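You operate a simulated robot arm through the tools that you are given. There is no shell and no other tool. Be economical: measure what you need, move in short steps, check, and stop when the job is done.

Carry out the task below with a simulated robot arm. There is one attempt and no reset: what you move stays moved.

TASK
Crimp the blue lug and put it in the green tray.
Fine: in the orange press; colour dial at the lug's colour first; the sliding plate ends out.

The check looks at the end state, three seconds after you hand in, the way a careful person would. Anything else that was tipped, shoved, dropped, spilled or broken makes it a failure.

THE ROBOT
A 7-joint arm with a two-finger parallel gripper, fixed in place. Base frame: the origin is at the foot of the arm, x ahead of it, y to its left, z up; the work surface is at about z = 86.5. Units: cm, degrees, N and s.
With the tool pointing down near the work surface it reaches from about 24 to 68 cm from the base axis. Its first joint turns from -66.0 to 66.0 degrees. Payload 2.4 kg.
The tool frame sits at the grasp point between the pads (the TCP): z along the fingers, y along the line on which they close. The tips reach 3 cm beyond it. The gripper opens to 9.4 cm. The fingers are 2.8 cm wide and 1 cm thick; the gripper's body (5 by 9.6 cm) begins 5.5 cm behind the TCP.
Orientation is told as [roll, pitch, yaw] about the base's x, y, z axes, in that order, counted from this pose: with the fingers straight down and closing along the base's y, the tool's x points along the base's -x, its y along +y and its z along -z.

THE INTERFACE
- The arm moves only by the tool step_arm. Its argument "moves" is a list that holds one entry, the list of rows, each a list of 7 numbers: the shift along the base's x, y, z in cm, then the turn, a rotation vector about the base's x, y, z in degrees, then the gripper command, from -1 (fully open) to 1 (shut), values between in proportion. In form: [[[x, y, z, rx, ry, rz, grip], ...]]. A call has 1 to 8 rows; each row shifts and turns the commanded pose from where the row before left it. Rows are played at 5 a second. More than 5 cm and 8.6 degrees between two rows, or a gripper value outside its range, and nothing of the call is played. Where a pose cannot be reached the arm comes as near as it can. A force on the tool above 70 N (or 10 N above the force at the start of the call, whichever is more), or a blocked arm, ends the call early, and 0.2 s more pass. The fingers move at their own pace (about 15.3 cm/s each) and stop on an object; they squeeze with about 34 N. The grip force told is the motor's: it shows also when the fingers shut on nothing. Time passes only in rows, and 0.2 s behind the last, so rows that do not move let the fingers close. It gives the time, the measured TCP pose, the force on the tool (base axes), the opening and the grip force at its end, in the units of the frame above (readings bear some noise).
- Cameras (640 x 400 px; columns grow to the right, rows downward): "scene" is fixed at [2.96, 46.6, 145.64]; the picture's right is [-0.78, -0.62, 0.00], its down [-0.35, 0.44, -0.83] and it looks along [0.51, -0.65, -0.56] (base axes); focal length 304 px, centre (320, 200). "wrist" rides on the gripper at [7.6, 1.4, -10.3] in the tool frame; the picture's right is [-0.18, 0.98, 0.00], its down [-0.75, -0.14, -0.64] and it looks along [-0.63, -0.12, 0.77] (tool axes); focal length 243 px, centre (320, 200). There is no depth. A picture from a camera that has moved, and an enlarged one, comes with that camera's place and axes in the base frame and with its lens. The place of the scene camera against the robot may be out by one fixed shift of up to 1.8 cm in any direction.
- camera(camera): a new picture of that camera. The clock stands still meanwhile.
- zoom(camera, box): a new picture of the part [left, top, right, bottom] of that camera's present view, enlarged. The clock stands still meanwhile.
- finish_job(): hands the job in; it is judged then, once.

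Work in short steps. Places have to be worked out from the pictures, the camera data and where the tool is seen: move nearer, look again, correct. Check each grasp and each placing, and mend what went wrong. You have 120 turns and 64 pictures in all, those below and enlarged ones among them. Open the gripper and draw the arm clear of the work before you hand the job in, unless the task says otherwise; then end with one line.

The tools are called after "Emit:" as a command line: name --argument value ..., lists and objects as JSON in quotes. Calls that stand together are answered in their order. step_arm: Moves the arm, as the interface text tells. Its arguments: {"type":"object","properties":{"moves":{"type":"array"}},"required":["moves"]} The other tools are called the same way: camera (camera) takes a picture; zoom (camera, box) takes an enlarged picture of a part of a camera's view; finish_job () hands the job in.

At the start:

```text
t: 0.0
tool_pos: [33.71, -4.33, 126.23]
ee_rot: [0.0, 0.0, 0.1]
ft_force: [0.8, 0.3, 0.4]
width: 9.43
grasp_force: 0.0
```

scene: 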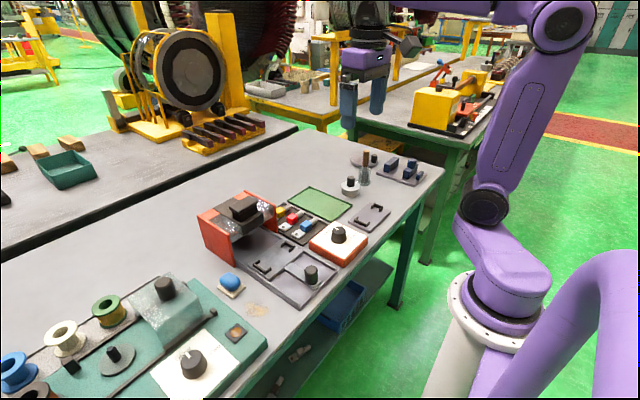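
wrist: 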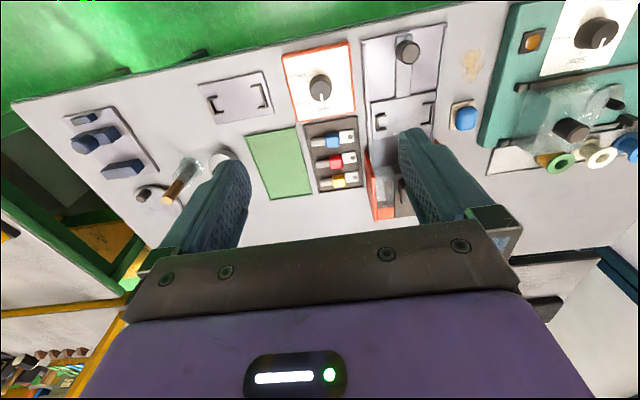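

I'll look closely at the press area in both views first.

Emit:
zoom --camera "scene" --box '[180, 170, 400, 310]'

Emit:
zoom --camera "wrist" --box '[230, 20, 500, 220]'

```text
2.86 times, centred on (290, 240) of scene
camera zoom: at [2.96, 46.6, 145.64], right [-0.78, -0.62, 0.0], down [-0.35, 0.44, -0.83], along [0.51, -0.65, -0.56], focal length 868 px, centre (406, 86)
```

zoom: 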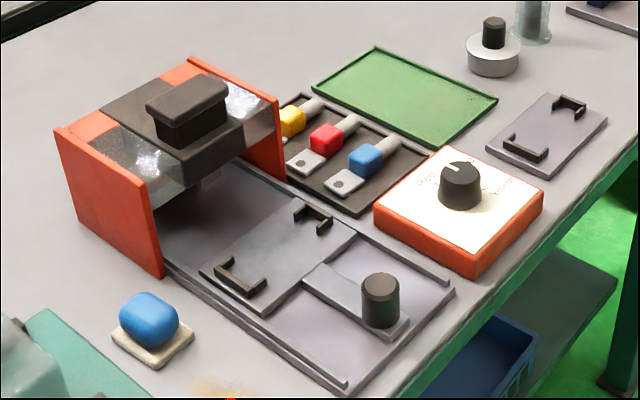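

```text
2.00 times, centred on (365, 120) of wrist
camera zoom: at [26.02, -3.03, 136.53], right [0.18, 0.98, 0.0], down [0.75, -0.14, 0.64], along [0.63, -0.12, -0.77], focal length 485 px, centre (230, 360)
```

zoom: 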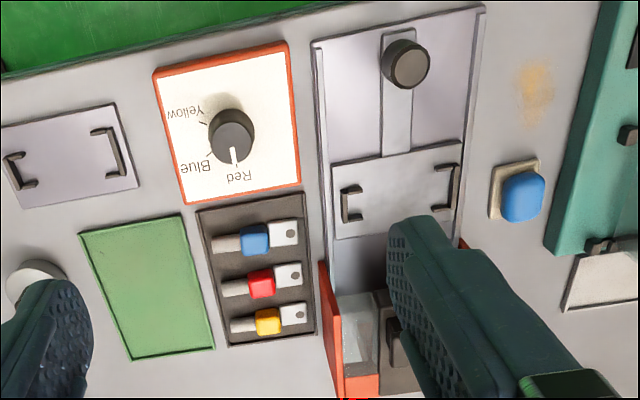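

The dial is at Red and Blue is the next mark clockwise. I estimate the dial at about (37.7,-5.2), the blue lug (49.6,-4.7), the slider knob (35,9.5) and the nest (47,10). I'll go down above the dial for a closer look.

Emit:
step_arm --moves '[[[1, -0.2, -4.5, 0, 0, 0, -1], [1, -0.2, -4.5, 0, 0, 0, -1], [1, -0.2, -4.5, 0, 0, 0, -1], [1, -0.2, -4.5, 0, 0, 0, -1], [0, 0, -4, 0, 0, 0, -1]]]'

Emit:
camera --camera "wrist"

```text
t: 1.2
tool_pos: [37.68, -5.46, 104.34]
ee_rot: [0.0, 0.1, -0.1]
ft_force: [0.1, -0.2, 0.0]
width: 9.39
grasp_force: 0.0
```

```text
59 pictures are left
camera wrist: at [29.92, -3.96, 114.5], right [0.18, 0.98, 0.0], down [0.75, -0.14, 0.64], along [0.63, -0.12, -0.77], focal length 243 px, centre (320, 200)
```

wrist: 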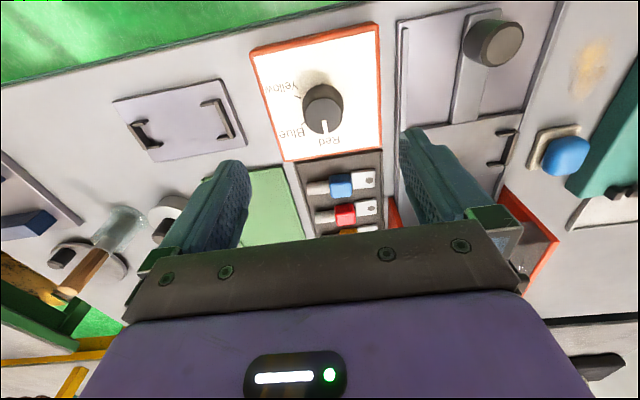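

Let me zoom in on the dial to get its mark angles and position.

Emit:
zoom --camera "wrist" --box '[240, 15, 400, 165]'

```text
2.67 times, centred on (320, 90) of wrist
camera zoom: at [29.92, -3.96, 114.5], right [0.18, 0.98, 0.0], down [0.75, -0.14, 0.64], along [0.63, -0.12, -0.77], focal length 647 px, centre (320, 493)
```

zoom: 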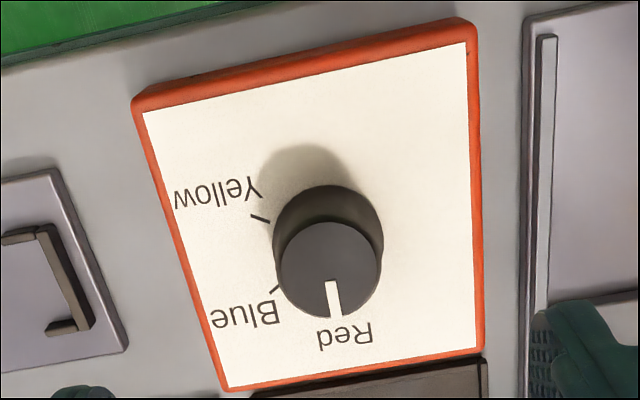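

The dial knob is at about (38.2,-5.25), top z≈92.2. The pointer is along +x (Red), and the Blue mark is about 60° clockwise. I'll come down with yaw +30, grip, and turn to -30.

Emit:
step_arm --moves '[[[0.3, 0.1, -2.5, 0, 0, 7.5, -1], [0.2, 0.1, -2.5, 0, 0, 7.5, -1], [0, 0, -2, 0, 0, 7.5, -1], [0, 0, -2, 0, 0, 7.5, -1], [0, 0, -1, 0, 0, 0, -1], [0, 0, -1, 0, 0, 0, -1], [0, 0, 0, 0, 0, 0, -1]]]'

Emit:
camera --camera "wrist"

```text
t: 2.8
tool_pos: [38.02, -4.92, 93.31]
ee_rot: [0.0, 0.0, 30.1]
ft_force: [-0.5, 0.1, -0.8]
width: 9.39
grasp_force: 0.0
```

```text
57 pictures are left
camera wrist: at [30.82, -7.64, 103.54], right [-0.33, 0.94, 0.0], down [0.72, 0.25, 0.64], along [0.61, 0.21, -0.77], focal length 243 px, centre (320, 200)
```

wrist: 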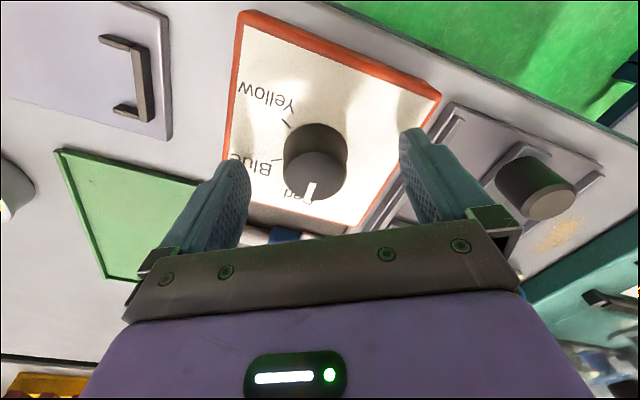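

The knob's centre is at about (38.35,-5.3). I'll centre on it and close.

Emit:
step_arm --moves '[[[0.3, -0.4, -0.4, 0, 0, 0, -1], [0, 0, 0, 0, 0, 0, 0], [0, 0, 0, 0, 0, 0, 1], [0, 0, 0, 0, 0, 0, 1], [0, 0, 0, 0, 0, 0, 1]]]'

```text
t: 4.0
tool_pos: [38.37, -5.25, 92.91]
ee_rot: [0.0, 0.1, 30.1]
ft_force: [-7.0, 16.9, 2.2]
width: 3.94
grasp_force: 45.6
```

It has the knob (3.9 cm wide) with a slight sideways load. I'll shift a little with that load, then turn -60°.

Emit:
step_arm --moves '[[[-0.07, 0.13, 0, 0, 0, 0, 1], [0, 0, 0, 0, 0, -7.5, 1], [0, 0, 0, 0, 0, -7.5, 1], [0, 0, 0, 0, 0, -7.5, 1], [0, 0, 0, 0, 0, -7.5, 1]]]'

```text
t: 5.2
tool_pos: [38.28, -5.22, 92.86]
ee_rot: [0.0, 0.0, -0.1]
ft_force: [-4.2, 12.7, -4.2]
width: 3.96
grasp_force: 44.7
```

Turning is going well; I'll do the remaining 30°.

Emit:
step_arm --moves '[[[0, 0.05, 0, 0, 0, -7.5, 1], [0, 0, 0, 0, 0, -7.5, 1], [0, 0, 0, 0, 0, -7.5, 1], [0, 0, 0, 0, 0, -7.5, 1], [0, 0, 0, 0, 0, 0, 1]]]'

Emit:
camera --camera "wrist"

```text
t: 6.4
tool_pos: [38.32, -5.02, 93.02]
ee_rot: [0.0, 0.1, -29.9]
ft_force: [-2.7, 19.8, -15.5]
width: 3.94
grasp_force: 45.0
```

```text
56 pictures are left
camera wrist: at [32.49, -0.12, 103.13], right [0.65, 0.76, 0.0], down [0.58, -0.5, 0.64], along [0.49, -0.42, -0.77], focal length 243 px, centre (320, 200)
```

wrist: 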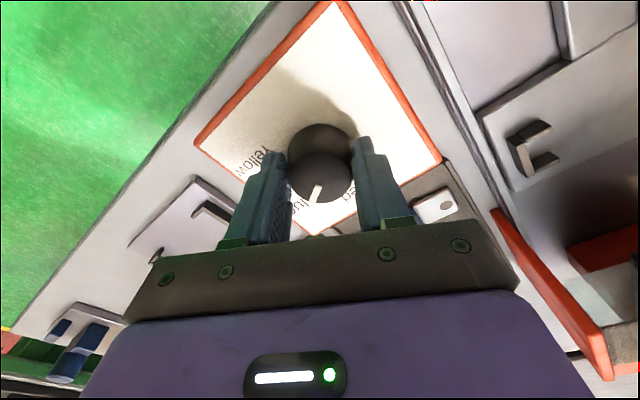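

The pointer looks to be at Blue. I'll open, rise and check.

Emit:
step_arm --moves '[[[0, 0, 0, 0, 0, 0, -1], [0, 0, 0, 0, 0, 0, -1], [0, 0, 3, 0, 0, 0, -1], [0, 0, 4, 0, 0, 7.5, -1], [0, 0, 4, 0, 0, 7.5, -1], [0, 0, 0, 0, 0, 7.5, -1], [0, 0, 0, 0, 0, 7.5, -1]]]'

Emit:
zoom --camera "wrist" --box '[240, 15, 400, 165]'

```text
t: 8.0
tool_pos: [38.21, -5.13, 103.84]
ee_rot: [0.0, 0.0, 0.2]
ft_force: [0.0, -0.2, -0.6]
width: 9.39
grasp_force: 0.0
```

```text
2.67 times, centred on (320, 90) of wrist
camera zoom: at [30.75, -3.89, 114.13], right [0.18, 0.98, 0.0], down [0.75, -0.14, 0.64], along [0.63, -0.12, -0.77], focal length 647 px, centre (320, 493)
```

zoom: 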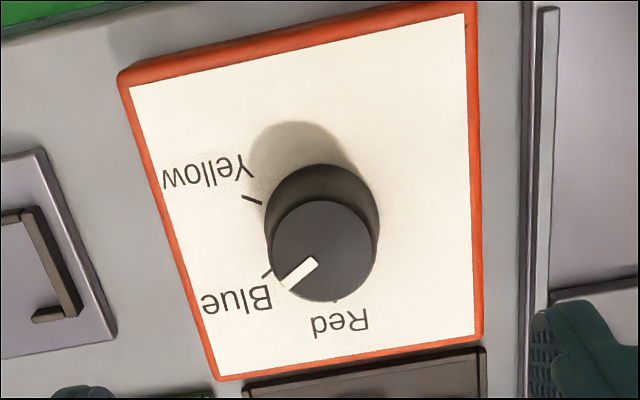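

The dial reads Blue (pointer ≈58.5°, mark ≈59.7°). Next I'll move over the lug rack and look.

Emit:
step_arm --moves '[[[4, 0.1, 0, 0, 0, 0, -1], [4, 0.1, -1, 0, 0, 0, -1], [3.4, 0.1, -2, 0, 0, 0, -1], [0, 0, 0, 0, 0, 0, -1]]]'

Emit:
camera --camera "wrist"

Emit:
zoom --camera "wrist" --box '[260, 100, 400, 200]'

```text
t: 9.0
tool_pos: [49.76, -4.99, 100.84]
ee_rot: [-0.1, -0.1, 0.0]
ft_force: [-0.5, 0.4, 0.1]
width: 9.4
grasp_force: 0.1
```

```text
54 pictures are left
camera wrist: at [42.24, -3.56, 111.09], right [0.18, 0.98, 0.0], down [0.75, -0.14, 0.64], along [0.63, -0.12, -0.77], focal length 243 px, centre (320, 200)
```

wrist: 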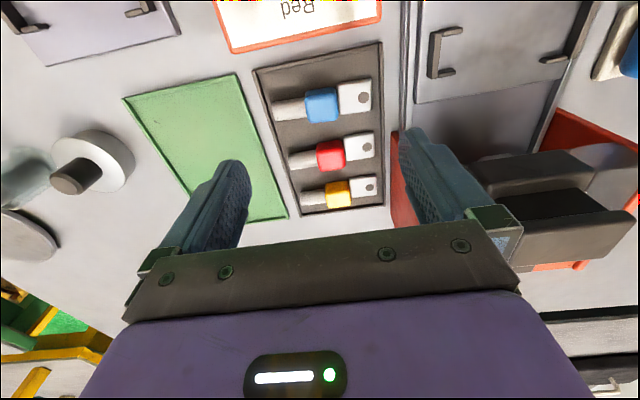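

```text
4.00 times, centred on (330, 150) of wrist
camera zoom: at [42.24, -3.56, 111.09], right [0.18, 0.98, 0.0], down [0.75, -0.14, 0.64], along [0.63, -0.12, -0.77], focal length 970 px, centre (280, 400)
```

zoom: 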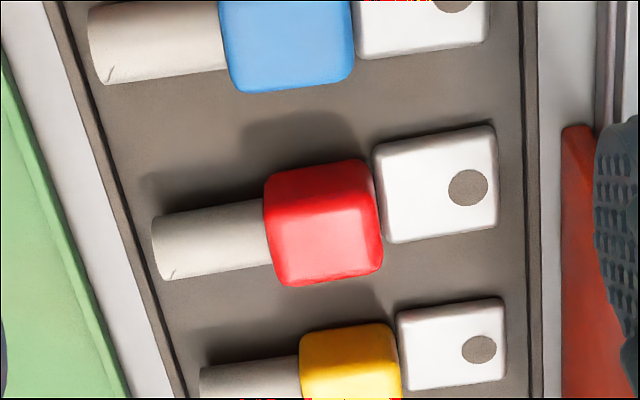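

The blue sleeve is at about (49.6,-4.9) with the lug lying along y, about 9 cm long; the nest brackets are about 10 cm apart. I'll turn the gripper -90° so the fingers close along x.

Emit:
step_arm --moves '[[[0, 0, 0, 0, 0, -8.5, -1], [0, 0, 0, 0, 0, -8.5, -1], [0, 0, 0, 0, 0, -8.5, -1], [0, 0, 0, 0, 0, -8.5, -1], [0, 0, 0, 0, 0, -8.5, -1], [0, 0, 0, 0, 0, -8.5, -1], [0, 0, 0, 0, 0, -8.5, -1], [0, 0, 0, 0, 0, -8.5, -1]]]'

Emit:
step_arm --moves '[[[0, 0, -1, 0, 0, -8, -0.5], [0, 0, -1, 0, 0, -7, 0], [0, 0, -1, 0, 0, -7, 0.1], [0, 0, -2, 0, 0, 0, 0.1], [0, 0, 0, 0, 0, 0, 0.1]]]'

Emit:
camera --camera "wrist"

```text
t: 10.8
tool_pos: [49.7, -4.98, 100.81]
ee_rot: [0.1, 0.0, -68.3]
ft_force: [-0.2, -0.3, 0.5]
width: 9.4
grasp_force: 0.1
```

```text
t: 12.0
tool_pos: [49.72, -4.94, 95.81]
ee_rot: [-0.1, 0.1, -90.0]
ft_force: [-0.2, 0.5, -0.3]
width: 4.23
grasp_force: 0.0
```

```text
52 pictures are left
camera wrist: at [51.23, 2.68, 106.14], right [0.98, -0.18, 0.0], down [-0.14, -0.75, 0.64], along [-0.12, -0.63, -0.77], focal length 243 px, centre (320, 200)
```

wrist: 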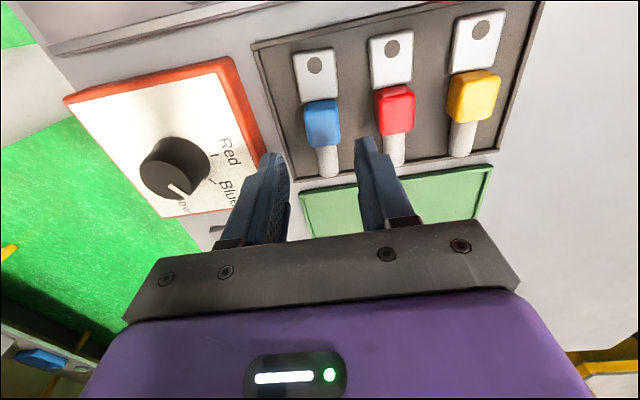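

The fingers straddle the line of the blue lug; its sleeve is about 0.3 cm further in x. I'll correct and go down to the sleeve's height.

Emit:
step_arm --moves '[[[0.25, 0.35, -1.5, 0, 0, 0, 0.1], [0, 0, -1.5, 0, 0, 0, 0.1], [0, 0, -1, 0, 0, 0, 0.1], [0, 0, -0.8, 0, 0, 0, 0.1], [0, 0, 0, 0, 0, 0, 0.1]]]'

Emit:
camera --camera "wrist"

```text
t: 13.2
tool_pos: [50.11, -4.53, 91.09]
ee_rot: [0.0, 0.0, -89.9]
ft_force: [0.3, 0.3, 0.2]
width: 4.23
grasp_force: 0.0
```

```text
51 pictures are left
camera wrist: at [51.44, 3.01, 101.35], right [0.98, -0.18, 0.0], down [-0.14, -0.75, 0.64], along [-0.12, -0.63, -0.77], focal length 243 px, centre (320, 200)
```

wrist: 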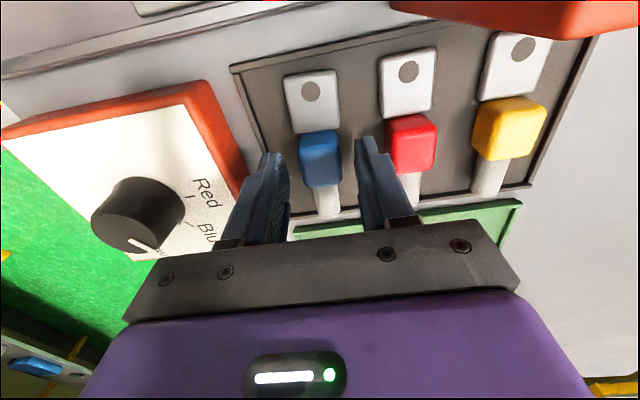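

Well centred, with clearance to red. I'll go 0.4 lower and close.

Emit:
step_arm --moves '[[[0, 0, -0.4, 0, 0, 0, 0.1], [0, 0, 0, 0, 0, 0, 0.4], [0, 0, 0, 0, 0, 0, 1], [0, 0, 0, 0, 0, 0, 1], [0, 0, 0, 0, 0, 0, 1]]]'

```text
t: 14.4
tool_pos: [49.94, -4.61, 90.69]
ee_rot: [0.1, 0.0, -90.0]
ft_force: [-0.1, 0.1, 0.4]
width: 2.51
grasp_force: 34.2
```

Gripped at 2.5 cm. I'll lift straight up and look.

Emit:
step_arm --moves '[[[0, 0, 1, 0, 0, 0, 1], [0, 0, 3, 0, 0, 0, 1], [0, 0, 4, 0, 0, 0, 1], [0, 0, 0, 0, 0, 0, 1]]]'

Emit:
camera --camera "wrist"

Emit:
zoom --camera "scene" --box '[180, 140, 400, 310]'

```text
t: 15.4
tool_pos: [50.05, -4.48, 98.88]
ee_rot: [0.0, 0.0, -90.0]
ft_force: [0.0, 0.2, -0.4]
width: 0.03
grasp_force: 33.3
```

```text
50 pictures are left
camera wrist: at [51.49, 3.01, 109.03], right [0.98, -0.18, 0.0], down [-0.14, -0.75, 0.64], along [-0.12, -0.63, -0.77], focal length 243 px, centre (320, 200)
```

wrist: 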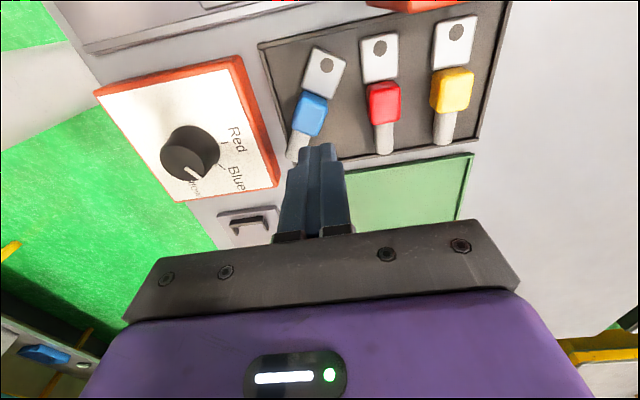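

```text
2.35 times, centred on (290, 225) of scene
camera zoom: at [2.95, 46.6, 145.64], right [-0.78, -0.62, 0.0], down [-0.35, 0.44, -0.83], along [0.51, -0.65, -0.56], focal length 715 px, centre (391, 141)
```

zoom: 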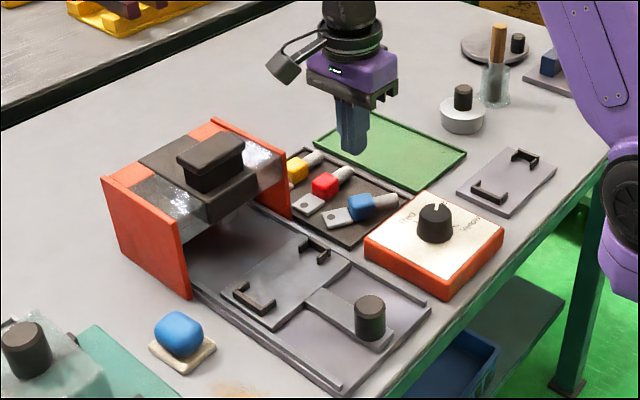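

The grasp was too shallow and the lug slipped, turning in the rack. I'll open up and look at its new pose.

Emit:
step_arm --moves '[[[0, 2, 1, 0, 0, 0, 0.1], [0, 0, 0, 0, 0, 0, 0.1]]]'

Emit:
zoom --camera "wrist" --box '[240, 30, 400, 150]'

```text
t: 16.0
tool_pos: [50.04, -2.58, 99.75]
ee_rot: [0.0, 0.0, -90.0]
ft_force: [0.3, 0.3, -0.4]
width: 4.25
grasp_force: 0.1
```

```text
3.33 times, centred on (320, 90) of wrist
camera zoom: at [51.48, 5.02, 109.99], right [0.98, -0.18, 0.0], down [-0.14, -0.75, 0.64], along [-0.12, -0.63, -0.77], focal length 809 px, centre (320, 567)
```

zoom: 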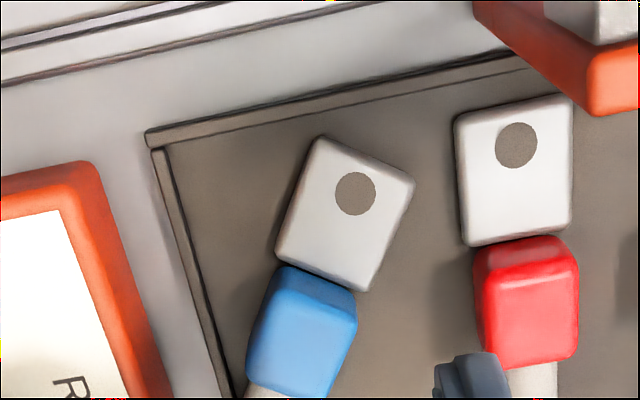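

The blue lug has turned about 31°, with its sleeve at about (49.3,-4.05). I'll turn the gripper to match (yaw ≈ -120), position above it and look.

Emit:
step_arm --moves '[[[-0.1, -0.5, -1, 0, 0, -7.5, 0.2], [-0.1, -0.5, -1, 0, 0, -7.5, 0.2], [-0.1, -0.3, -1, 0, 0, -7.5, 0.2], [-0.1, -0.2, -1, 0, 0, -7.5, 0.2], [-0.1, 0, -1, 0, 0, 0, 0.2], [0, 0, -0.5, 0, 0, 0, 0.2], [0, 0, 0, 0, 0, 0, 0.2]]]'

Emit:
camera --camera "wrist"

```text
t: 17.6
tool_pos: [49.45, -4.04, 94.21]
ee_rot: [0.0, 0.0, -120.0]
ft_force: [0.4, 0.0, 1.0]
width: 3.75
grasp_force: 0.1
```

```text
47 pictures are left
camera wrist: at [54.54, 1.75, 104.4], right [0.76, -0.65, 0.0], down [-0.5, -0.58, 0.64], along [-0.42, -0.49, -0.77], focal length 243 px, centre (320, 200)
```

wrist: 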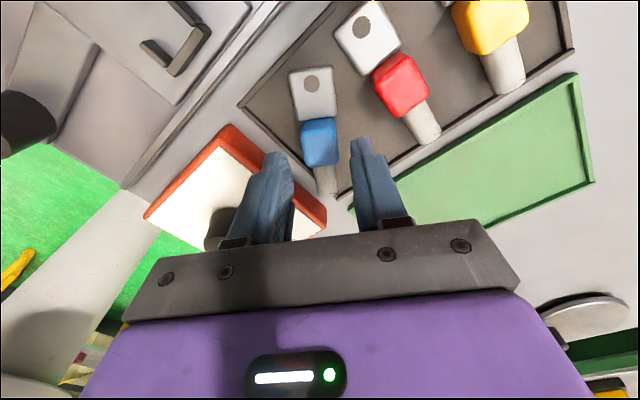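

Alignment is good. I'll check the rack rim's clearance for the left finger.

Emit:
zoom --camera "wrist" --box '[230, 60, 390, 200]'

```text
2.86 times, centred on (310, 130) of wrist
camera zoom: at [54.54, 1.75, 104.4], right [0.76, -0.65, 0.0], down [-0.5, -0.58, 0.64], along [-0.42, -0.49, -0.77], focal length 693 px, centre (349, 400)
```

zoom: 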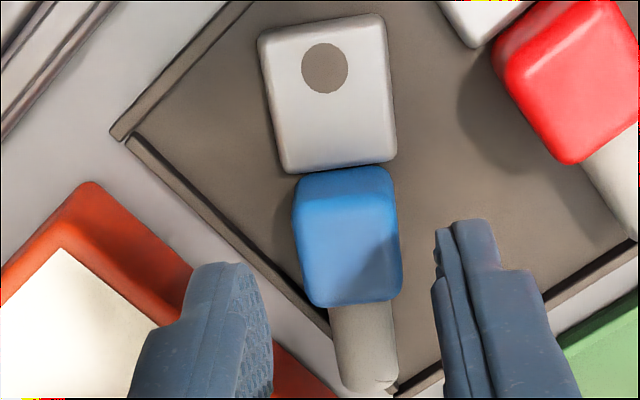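

The left finger would land on the rim at full depth here. I'll take a shallow grip, turn the lug straight in place and slide it slightly toward +x, then regrasp deeper.

Emit:
step_arm --moves '[[[0.3, 0.2, -1.5, 0, 0, 0, 0.2], [0, 0, -1.3, 0, 0, 0, 0.2], [0, 0, -0.6, 0, 0, 0, 0.2], [0, 0, 0, 0, 0, 0, 0.2], [0, 0, 0, 0, 0, 0, 1], [0, 0, 0, 0, 0, 0, 1], [0, 0, 0, 0, 0, 0, 1]]]'

Emit:
camera --camera "wrist"

```text
t: 19.2
tool_pos: [49.81, -3.84, 90.7]
ee_rot: [0.0, 0.0, -120.0]
ft_force: [-0.3, 0.6, 0.5]
width: 2.52
grasp_force: 33.8
```

```text
45 pictures are left
camera wrist: at [54.88, 1.94, 100.99], right [0.76, -0.65, 0.0], down [-0.5, -0.58, 0.64], along [-0.42, -0.49, -0.77], focal length 243 px, centre (320, 200)
```

wrist: 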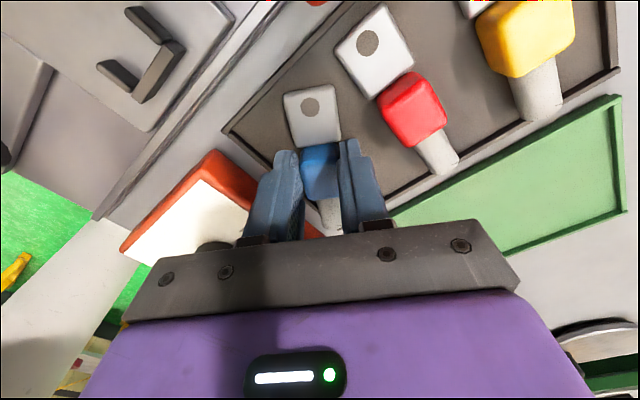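

Gripped. I'll turn it back by +30° on the rack with a small +x slide, then release.

Emit:
step_arm --moves '[[[0.05, 0, 0, 0, 0, 6, 1], [0.1, 0, 0, 0, 0, 6, 1], [0.1, -0.1, 0, 0, 0, 6, 1], [0.1, -0.1, 0, 0, 0, 6, 1], [0, -0.1, 0, 0, 0, 6, 1], [0, 0, 0, 0, 0, 0, 1], [0, 0, 0, 0, 0, 0, 0.15], [0, 0, 0, 0, 0, 0, 0.15]]]'

Emit:
camera --camera "wrist"

```text
t: 21.0
tool_pos: [50.01, -4.27, 90.81]
ee_rot: [0.0, -0.1, -90.0]
ft_force: [0.3, 0.5, 0.9]
width: 4.01
grasp_force: 0.1
```

```text
44 pictures are left
camera wrist: at [51.61, 3.37, 101.02], right [0.98, -0.18, 0.0], down [-0.14, -0.75, 0.64], along [-0.12, -0.63, -0.77], focal length 243 px, centre (320, 200)
```

wrist: 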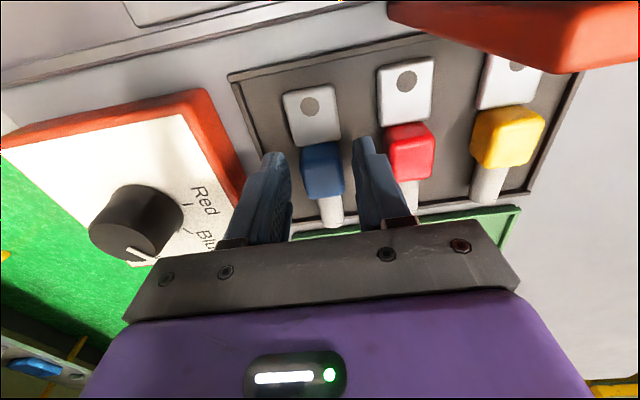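

Straight now and centred. I'll descend further in small steps, watching for contact.

Emit:
step_arm --moves '[[[0.1, 0, -0.3, 0, 0, 0, 0.15], [0, 0, -0.3, 0, 0, 0, 0.15], [0, 0, -0.2, 0, 0, 0, 0.15], [0, 0, 0, 0, 0, 0, 0.15]]]'

```text
t: 22.0
tool_pos: [50.22, -4.14, 90.0]
ee_rot: [0.0, 0.1, -90.0]
ft_force: [-0.4, 0.2, 0.1]
width: 4.01
grasp_force: 0.1
```

No contact at tip z≈87.0. I'll close here, let it settle, and lift slowly.

Emit:
step_arm --moves '[[[0, 0, -0.1, 0, 0, 0, 0.15], [0, 0, 0, 0, 0, 0, 1], [0, 0, 0, 0, 0, 0, 1], [0, 0, 0, 0, 0, 0, 1], [0, 0, 0.2, 0, 0, 0, 1], [0, 0, 0.4, 0, 0, 0, 1], [0, 0, 0.5, 0, 0, 0, 1], [0, 0, 0.5, 0, 0, 0, 1]]]'

Emit:
camera --camera "wrist"

```text
t: 23.8
tool_pos: [50.14, -4.08, 91.55]
ee_rot: [0.0, 0.0, -90.0]
ft_force: [0.7, 1.1, -0.7]
width: 2.9
grasp_force: 33.5
```

```text
43 pictures are left
camera wrist: at [51.67, 3.41, 101.74], right [0.98, -0.18, 0.0], down [-0.14, -0.75, 0.64], along [-0.12, -0.63, -0.77], focal length 243 px, centre (320, 200)
```

wrist: 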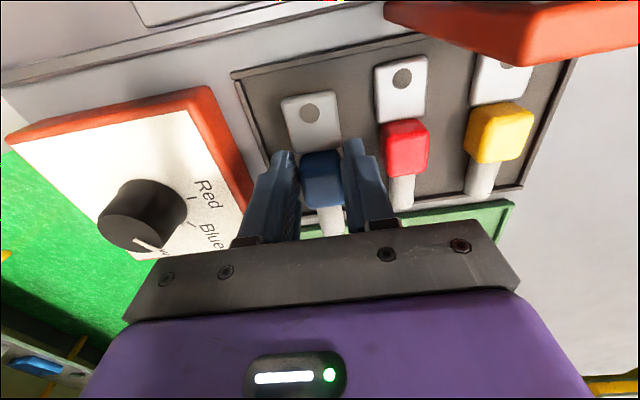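

Width 2.9 shows a fuller grip. I'll lift more, slowly.

Emit:
step_arm --moves '[[[0, 0, 1, 0, 0, 0, 1], [0, 0, 1, 0, 0, 0, 1], [0, 0, 1.5, 0, 0, 0, 1], [0, 0, 1.5, 0, 0, 0, 1], [0, 0, 1.5, 0, 0, 0, 1], [0, 0, 0, 0, 0, 0, 1]]]'

Emit:
camera --camera "wrist"

Emit:
zoom --camera "scene" --box '[180, 140, 400, 310]'

```text
t: 25.2
tool_pos: [50.24, -4.26, 98.07]
ee_rot: [0.0, 0.0, -90.0]
ft_force: [1.6, -0.6, -1.5]
width: 2.9
grasp_force: 33.4
```

```text
42 pictures are left
camera wrist: at [51.71, 3.34, 108.24], right [0.98, -0.18, 0.0], down [-0.14, -0.75, 0.64], along [-0.12, -0.63, -0.77], focal length 243 px, centre (320, 200)
```

wrist: 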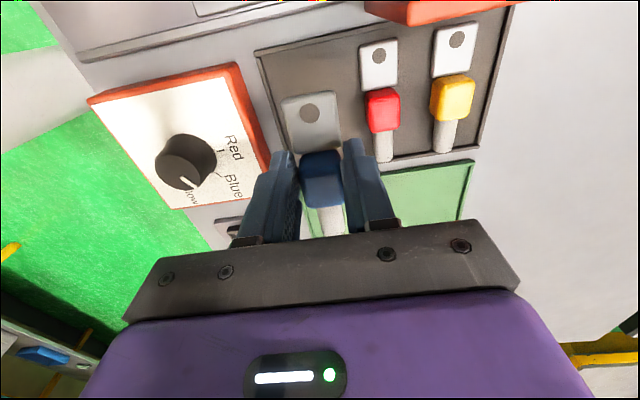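

```text
2.35 times, centred on (290, 225) of scene
camera zoom: at [2.96, 46.6, 145.64], right [-0.78, -0.62, 0.0], down [-0.35, 0.44, -0.83], along [0.51, -0.65, -0.56], focal length 715 px, centre (391, 141)
```

zoom: 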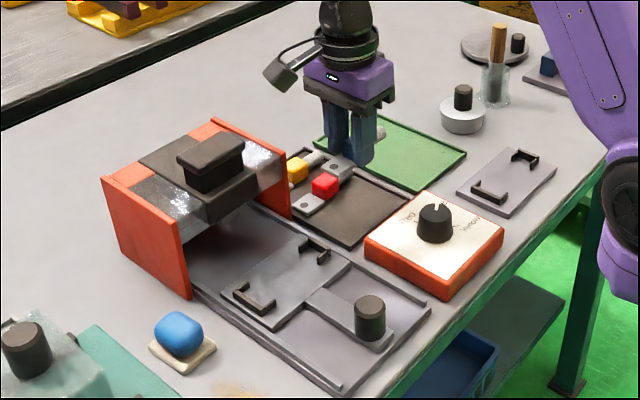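

The lug is held firmly (2.9 cm) and level. I'll move back in x, then over toward the nest, and look.

Emit:
step_arm --moves '[[[-2, 0, 0.5, 0, 0, 0, 1], [-1.5, 2, 0.5, 0, 0, 0, 1], [0, 2.5, 0, 0, 0, 0, 1], [0, 2.5, 0, 0, 0, 0, 1], [0, 2.5, 0, 0, 0, 0, 1], [0, 2, 0, 0, 0, 0, 1], [0, 1, 0, 0, 0, 0, 1], [0, 0, 0, 0, 0, 0, 1]]]'

Emit:
camera --camera "wrist"

Emit:
zoom --camera "scene" --box '[180, 140, 400, 310]'

```text
t: 27.0
tool_pos: [46.69, 8.47, 99.11]
ee_rot: [0.0, 0.0, -90.0]
ft_force: [-0.4, 0.1, -0.2]
width: 2.93
grasp_force: 33.9
```

```text
40 pictures are left
camera wrist: at [48.16, 16.01, 109.25], right [0.98, -0.18, 0.0], down [-0.14, -0.75, 0.64], along [-0.12, -0.63, -0.77], focal length 243 px, centre (320, 200)
```

wrist: 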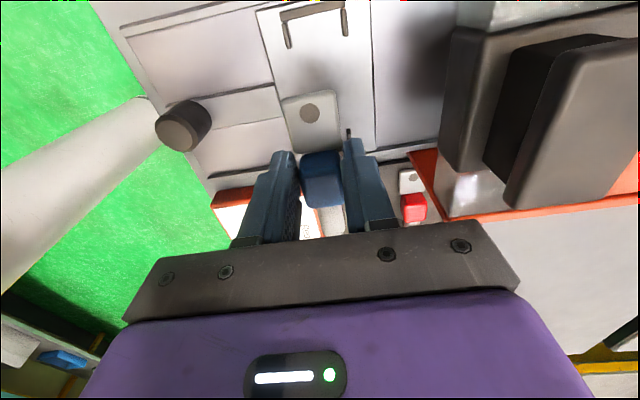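

```text
2.35 times, centred on (290, 225) of scene
camera zoom: at [2.96, 46.6, 145.64], right [-0.78, -0.62, 0.0], down [-0.35, 0.44, -0.83], along [0.51, -0.65, -0.56], focal length 715 px, centre (391, 141)
```

zoom: 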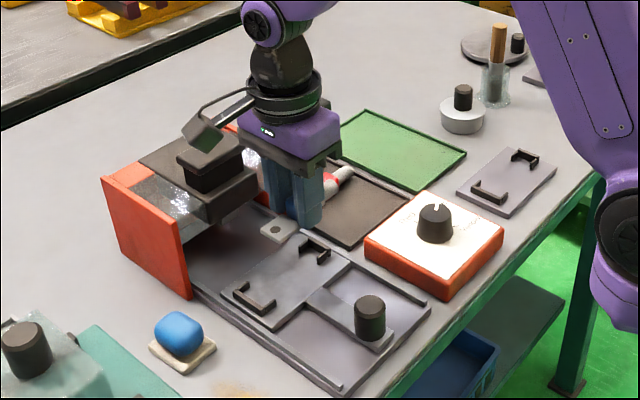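

The nest's centre is at about (47.5,10.4), and the lug is centred on the TCP to within about 0.15. I'll hover just above the brackets for a check.

Emit:
step_arm --moves '[[[0.4, 1, 0, 0, 0, 0, 1], [0.4, 1, 0, 0, 0, 0, 1], [0, 0, -1.5, 0, 0, 0, 1], [0, 0, -1.5, 0, 0, 0, 1], [0, 0, -1.5, 0, 0, 0, 1], [0, 0, -0.8, 0, 0, 0, 1], [0, 0, 0, 0, 0, 0, 1]]]'

Emit:
camera --camera "wrist"

Emit:
zoom --camera "scene" --box '[220, 180, 340, 280]'

```text
t: 28.6
tool_pos: [47.54, 10.29, 93.73]
ee_rot: [-0.1, 0.0, -90.0]
ft_force: [0.5, -0.1, -1.6]
width: 2.89
grasp_force: 34.0
```

```text
38 pictures are left
camera wrist: at [49.02, 17.91, 103.93], right [0.98, -0.18, 0.0], down [-0.14, -0.75, 0.64], along [-0.12, -0.63, -0.77], focal length 243 px, centre (320, 200)
```

wrist: 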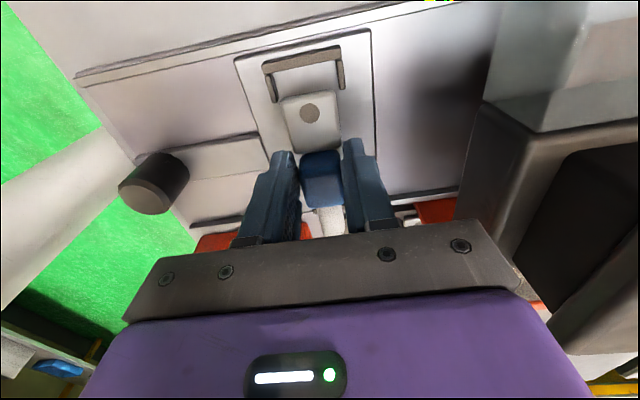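

```text
4.00 times, centred on (280, 230) of scene
camera zoom: at [2.96, 46.6, 145.64], right [-0.78, -0.62, 0.0], down [-0.35, 0.44, -0.83], along [0.51, -0.65, -0.56], focal length 1215 px, centre (480, 80)
```

zoom: 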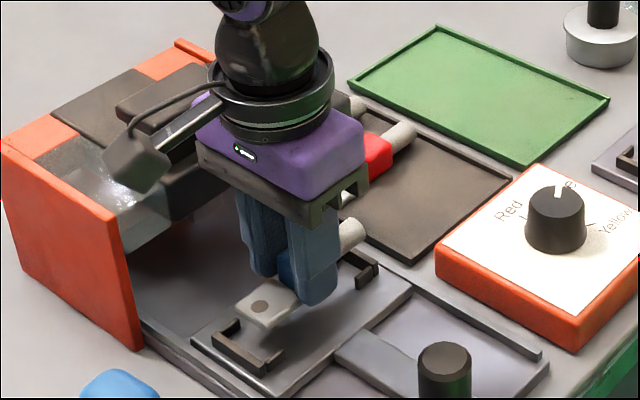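

Alignment is good: bracket centre x≈47.45 and end bar y≈15.2. I'll lower in small steps until contact.

Emit:
step_arm --moves '[[[0, 0.1, -1, 0, 0, 0, 1], [0, 0, -0.8, 0, 0, 0, 1], [0, 0, -0.5, 0, 0, 0, 1], [0, 0, -0.3, 0, 0, 0, 1], [0, 0, 0, 0, 0, 0, 1]]]'

Emit:
camera --camera "wrist"

```text
t: 29.8
tool_pos: [47.65, 10.47, 91.1]
ee_rot: [0.2, 0.0, -89.9]
ft_force: [1.3, -1.0, 34.6]
width: 2.95
grasp_force: 33.9
```

```text
36 pictures are left
camera wrist: at [49.05, 18.02, 101.45], right [0.98, -0.18, 0.0], down [-0.14, -0.75, 0.64], along [-0.12, -0.63, -0.77], focal length 243 px, centre (320, 200)
```

wrist: 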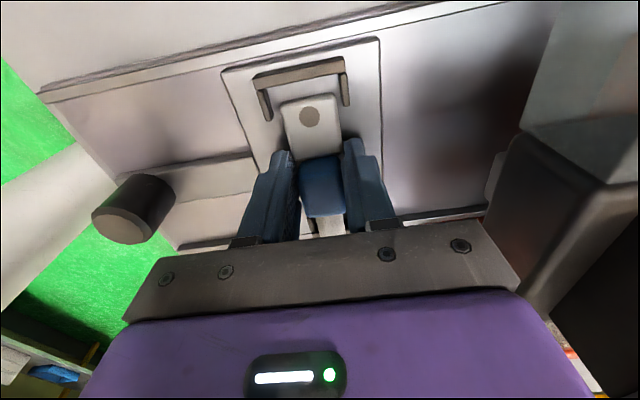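

Contact at TCP 91.1. I'll check from the scene view that the tube end is inside the far bracket before releasing.

Emit:
zoom --camera "scene" --box '[240, 200, 330, 270]'

```text
5.71 times, centred on (285, 235) of scene
camera zoom: at [2.91, 46.58, 145.65], right [-0.78, -0.62, 0.0], down [-0.35, 0.44, -0.83], along [0.51, -0.65, -0.56], focal length 1736 px, centre (520, 0)
```

zoom: 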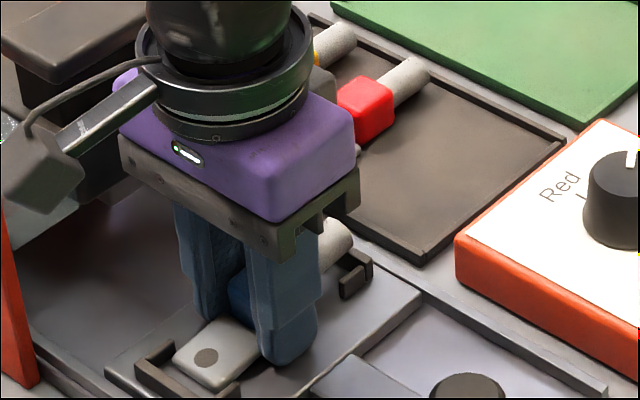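

The palm end has about 0.9 cm to its bar, so I'll lift slightly, shift +0.25 in y for centring, and lower again to compare the contact height.

Emit:
step_arm --moves '[[[-0.05, 0, 0.5, 0, 0, 0, 1], [0, 0.25, 0, 0, 0, 0, 1], [0, 0, -0.3, 0, 0, 0, 1], [0, 0, -0.1, 0, 0, 0, 1], [0, 0, 0, 0, 0, 0, 1]]]'

```text
t: 31.0
tool_pos: [47.5, 10.67, 91.12]
ee_rot: [0.0, -0.1, -90.0]
ft_force: [-0.9, 0.1, 2.8]
width: 2.96
grasp_force: 34.2
```

Contact is at the same height, so it's resting on the plate. I'll release and rise.

Emit:
step_arm --moves '[[[0, 0, 0, 0, 0, 0, 0.6], [0, 0, 0, 0, 0, 0, 0], [0, 0, 0, 0, 0, 0, 0], [0, 0, 2, 0, 0, 0, 0], [0, 0, 3, 0, 0, 0, 0], [-1, 0, 3, 0, 0, 0, 0], [-3, 0, 1, 0, 0, 0, 0], [0, 0, 0, 0, 0, 0, 0]]]'

Emit:
camera --camera "wrist"

Emit:
zoom --camera "scene" --box '[200, 180, 340, 290]'

```text
t: 32.8
tool_pos: [43.5, 10.55, 100.15]
ee_rot: [-0.2, 0.0, -90.1]
ft_force: [-0.3, 0.1, -0.4]
width: 4.72
grasp_force: 0.0
```

```text
34 pictures are left
camera wrist: at [44.9, 18.18, 110.37], right [0.98, -0.18, 0.0], down [-0.14, -0.75, 0.64], along [-0.12, -0.63, -0.77], focal length 243 px, centre (320, 200)
```

wrist: 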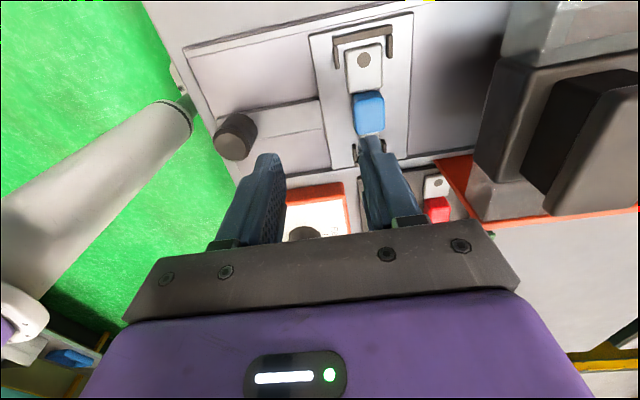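

```text
3.64 times, centred on (270, 235) of scene
camera zoom: at [2.95, 46.6, 145.64], right [-0.78, -0.62, 0.0], down [-0.35, 0.44, -0.83], along [0.51, -0.65, -0.56], focal length 1105 px, centre (502, 73)
```

zoom: 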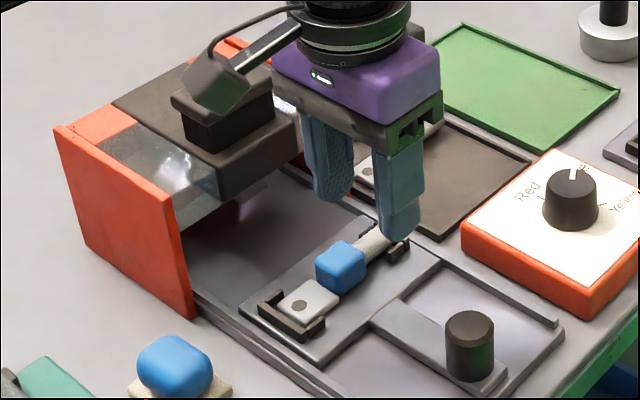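

The lug sits flat in the nest between the brackets. Next is the slider knob; I'll move above it.

Emit:
step_arm --moves '[[[-4, -0.4, 0, 0, 0, 0, -0.5], [-3.5, -0.4, -1, 0, 0, 0, -0.5], [0, 0, -2, 0, 0, 0, -0.5], [0, 0, 0, 0, 0, 0, -0.5]]]'

Emit:
camera --camera "wrist"

```text
t: 33.8
tool_pos: [36.01, 9.9, 97.16]
ee_rot: [0.1, 0.0, -90.0]
ft_force: [-0.9, 0.5, 1.1]
width: 7.02
grasp_force: 0.1
```

```text
32 pictures are left
camera wrist: at [37.42, 17.41, 107.37], right [0.98, -0.18, 0.0], down [-0.14, -0.75, 0.64], along [-0.12, -0.63, -0.77], focal length 243 px, centre (320, 200)
```

wrist: 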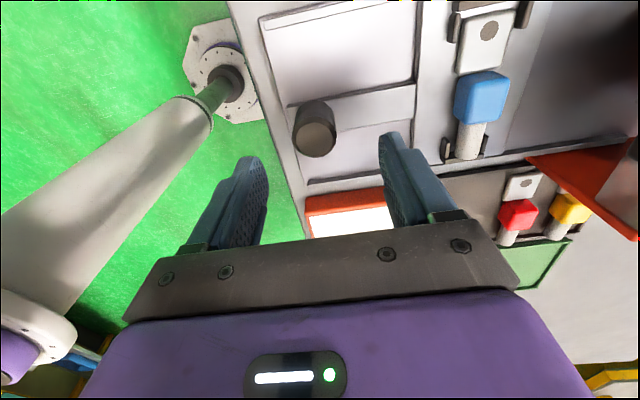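

The knob is at about (35.65,10.1) with its top near z≈92. I'll descend around it and grip.

Emit:
step_arm --moves '[[[-0.3, 0.2, -2, 0, 0, 0, -0.3], [0, 0, -2, 0, 0, 0, -0.3], [0, 0, -1, 0, 0, 0, -0.3], [0, 0, -0.5, 0, 0, 0, -0.3], [0, 0, 0, 0, 0, 0, 0.2], [0, 0, 0, 0, 0, 0, 1], [0, 0, 0, 0, 0, 0, 1]]]'

```text
t: 35.4
tool_pos: [35.69, 10.01, 91.64]
ee_rot: [0.0, 0.0, -90.1]
ft_force: [-0.9, 0.0, -7.1]
width: 3.12
grasp_force: 44.8
```

The knob is gripped (3.1 cm). I'll push the slider in +x gently.

Emit:
step_arm --moves '[[[0.5, 0, 0, 0, 0, 0, 1], [0.7, 0, 0, 0, 0, 0, 1], [0.8, 0, 0, 0, 0, 0, 1], [0.8, 0, 0, 0, 0, 0, 1], [0, 0, 0, 0, 0, 0, 1]]]'

Emit:
zoom --camera "scene" --box '[180, 160, 360, 310]'

```text
t: 36.6
tool_pos: [38.45, 10.14, 91.71]
ee_rot: [0.0, -0.1, -90.0]
ft_force: [-1.0, -1.5, -8.3]
width: 3.11
grasp_force: 44.9
```

```text
2.67 times, centred on (270, 235) of scene
camera zoom: at [2.96, 46.59, 145.64], right [-0.78, -0.62, 0.0], down [-0.35, 0.44, -0.83], along [0.51, -0.65, -0.56], focal length 810 px, centre (453, 107)
```

zoom: 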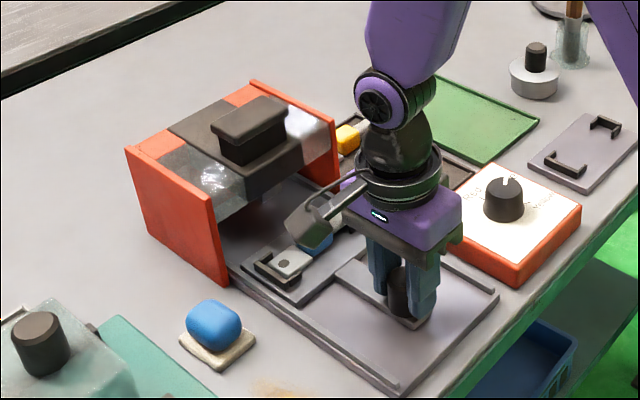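

It slides freely and the lug rides along. Continuing in.

Emit:
step_arm --moves '[[[1, 0, 0, 0, 0, 0, 1], [1, 0, 0, 0, 0, 0, 1], [1, 0, 0, 0, 0, 0, 1], [1, 0, 0, 0, 0, 0, 1], [1, 0, 0, 0, 0, 0, 1], [0.7, 0, 0, 0, 0, 0, 1], [0, 0, 0, 0, 0, 0, 1]]]'

Emit:
zoom --camera "scene" --box '[180, 160, 360, 310]'

```text
t: 38.2
tool_pos: [44.29, 10.06, 91.76]
ee_rot: [0.0, 0.1, -90.0]
ft_force: [-0.1, -3.1, -3.4]
width: 3.1
grasp_force: 45.3
```

```text
2.67 times, centred on (270, 235) of scene
camera zoom: at [2.96, 46.59, 145.64], right [-0.78, -0.62, 0.0], down [-0.35, 0.44, -0.83], along [0.51, -0.65, -0.56], focal length 810 px, centre (453, 107)
```

zoom: 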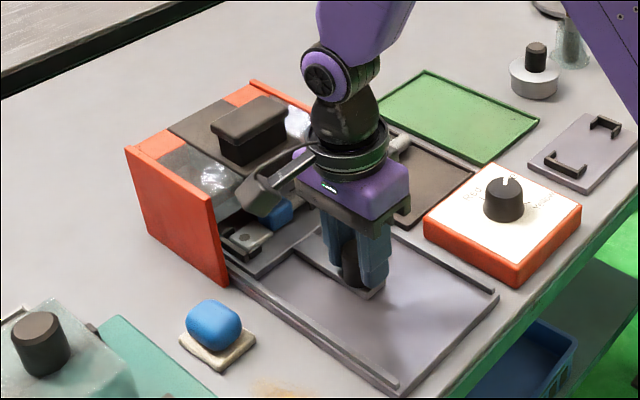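

Still free. I'll continue in small steps toward the stop.

Emit:
step_arm --moves '[[[0.7, 0, 0, 0, 0, 0, 1], [0.7, 0, 0, 0, 0, 0, 1], [0.7, 0, 0, 0, 0, 0, 1], [0.7, 0, 0, 0, 0, 0, 1], [0, 0, 0, 0, 0, 0, 1]]]'

Emit:
camera --camera "wrist"

Emit:
zoom --camera "scene" --box '[180, 160, 360, 310]'

```text
t: 39.3
tool_pos: [45.63, 9.96, 91.63]
ee_rot: [-2.4, -0.3, -89.8]
ft_force: [-14.6, -2.0, 18.4]
width: 3.26
grasp_force: 44.9
stopped in row 5: the force on the tool passed its limit (the readings are from after the stop); the commanded pose is now the measured one
```

```text
29 pictures are left
camera wrist: at [47.52, 17.68, 101.67], right [0.98, -0.18, -0.04], down [-0.11, -0.75, 0.65], along [-0.15, -0.64, -0.76], focal length 243 px, centre (320, 200)
```

wrist: 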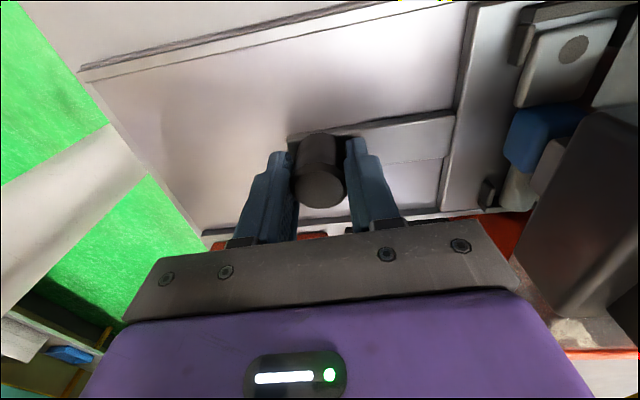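

```text
2.67 times, centred on (270, 235) of scene
camera zoom: at [2.89, 46.58, 145.65], right [-0.78, -0.62, 0.0], down [-0.35, 0.44, -0.83], along [0.51, -0.65, -0.56], focal length 810 px, centre (453, 107)
```

zoom: 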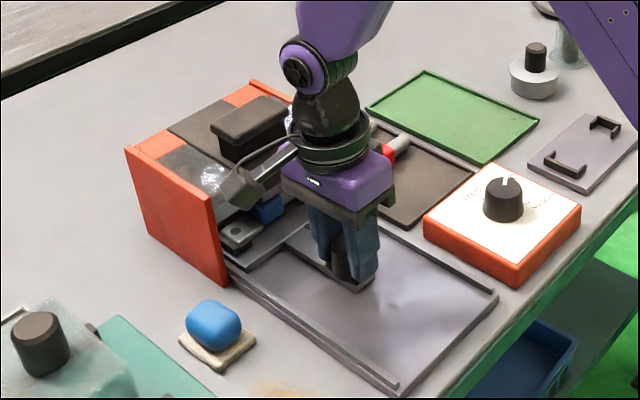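

The slide stopped at x≈45.6 (10 cm of travel). I'll look closely at whether that's the end stop or the lug touching the die.

Emit:
zoom --camera "wrist" --box '[460, 0, 640, 240]'

Emit:
zoom --camera "scene" --box '[215, 190, 315, 270]'

```text
1.67 times, centred on (550, 120) of wrist
camera zoom: at [47.52, 17.68, 101.67], right [0.98, -0.18, -0.04], down [-0.11, -0.75, 0.65], along [-0.15, -0.64, -0.76], focal length 404 px, centre (-63, 333)
```

zoom: 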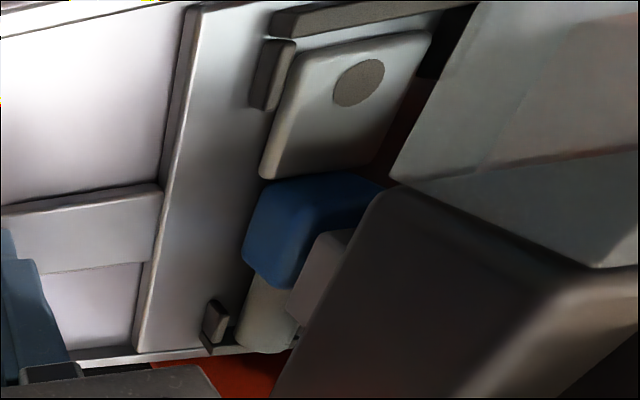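

```text
5.00 times, centred on (265, 230) of scene
camera zoom: at [2.89, 46.58, 145.65], right [-0.78, -0.62, 0.0], down [-0.35, 0.44, -0.83], along [0.51, -0.65, -0.56], focal length 1519 px, centre (595, 50)
```

zoom: 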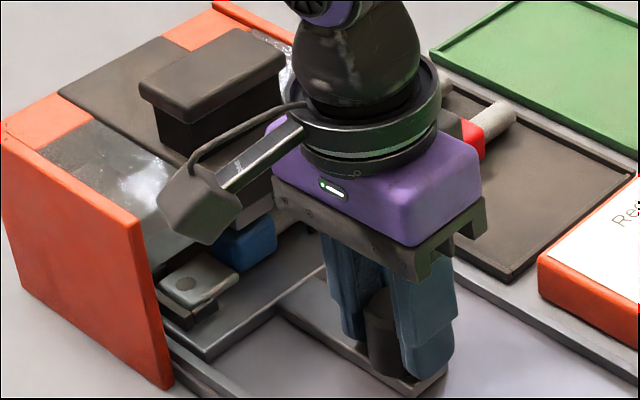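

A die hangs under the head and the lug seems shifted back against its bracket arm. I'll pull out 3 cm, straighten the tilt, and inspect.

Emit:
step_arm --moves '[[[-0.5, 0, 0, 0, 0, 0, 1], [-0.8, 0, 0, 0, -2, 0, 1], [-0.8, 0, 0, 0, 0, 0, 1], [-0.9, 0, 0, 0, 0, 0, 1], [0, 0, 0, 0, 0, 0, 1]]]'

Emit:
camera --camera "wrist"

```text
t: 40.5
tool_pos: [42.74, 10.0, 91.52]
ee_rot: [-0.2, -0.3, -89.9]
ft_force: [0.6, -3.7, 1.9]
width: 3.09
grasp_force: 45.1
```

```text
25 pictures are left
camera wrist: at [44.28, 17.67, 101.69], right [0.98, -0.18, 0.0], down [-0.14, -0.75, 0.65], along [-0.12, -0.63, -0.76], focal length 243 px, centre (320, 200)
```

wrist: 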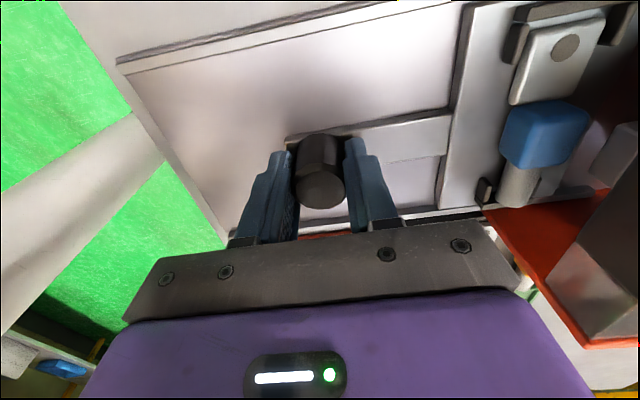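

I'll zoom on the lug and the die from this pulled-back position.

Emit:
zoom --camera "wrist" --box '[460, 0, 640, 240]'

```text
1.67 times, centred on (550, 120) of wrist
camera zoom: at [44.28, 17.67, 101.69], right [0.98, -0.18, 0.0], down [-0.14, -0.75, 0.65], along [-0.12, -0.63, -0.76], focal length 404 px, centre (-63, 333)
```

zoom: 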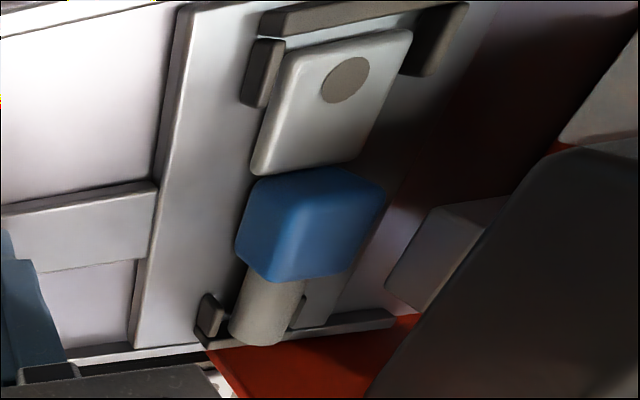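

Triangulating, the die's bottom is at z≈92.1, y 9–11.4, above the sleeve top. So x≈45.6 is the end stop, and the lug only drifted to the bracket arms from the jerky moves. I'll push in gently to the stop.

Emit:
step_arm --moves '[[[0.4, 0, 0, 0, 0, 0, 1], [0.5, 0, 0, 0, 0, 0, 1], [0.5, 0, 0, 0, 0, 0, 1], [0.5, 0, 0, 0, 0, 0, 1], [0.4, 0, 0, 0, 0, 0, 1], [0.3, 0, 0, 0, 0, 0, 1], [0.3, 0, 0, 0, 0, 0, 1], [0.2, 0, 0, 0, 0, 0, 1]]]'

```text
t: 42.3
tool_pos: [45.51, 10.11, 91.52]
ee_rot: [-0.7, -0.3, -89.7]
ft_force: [-20.3, -3.0, 14.6]
width: 3.12
grasp_force: 44.7
```

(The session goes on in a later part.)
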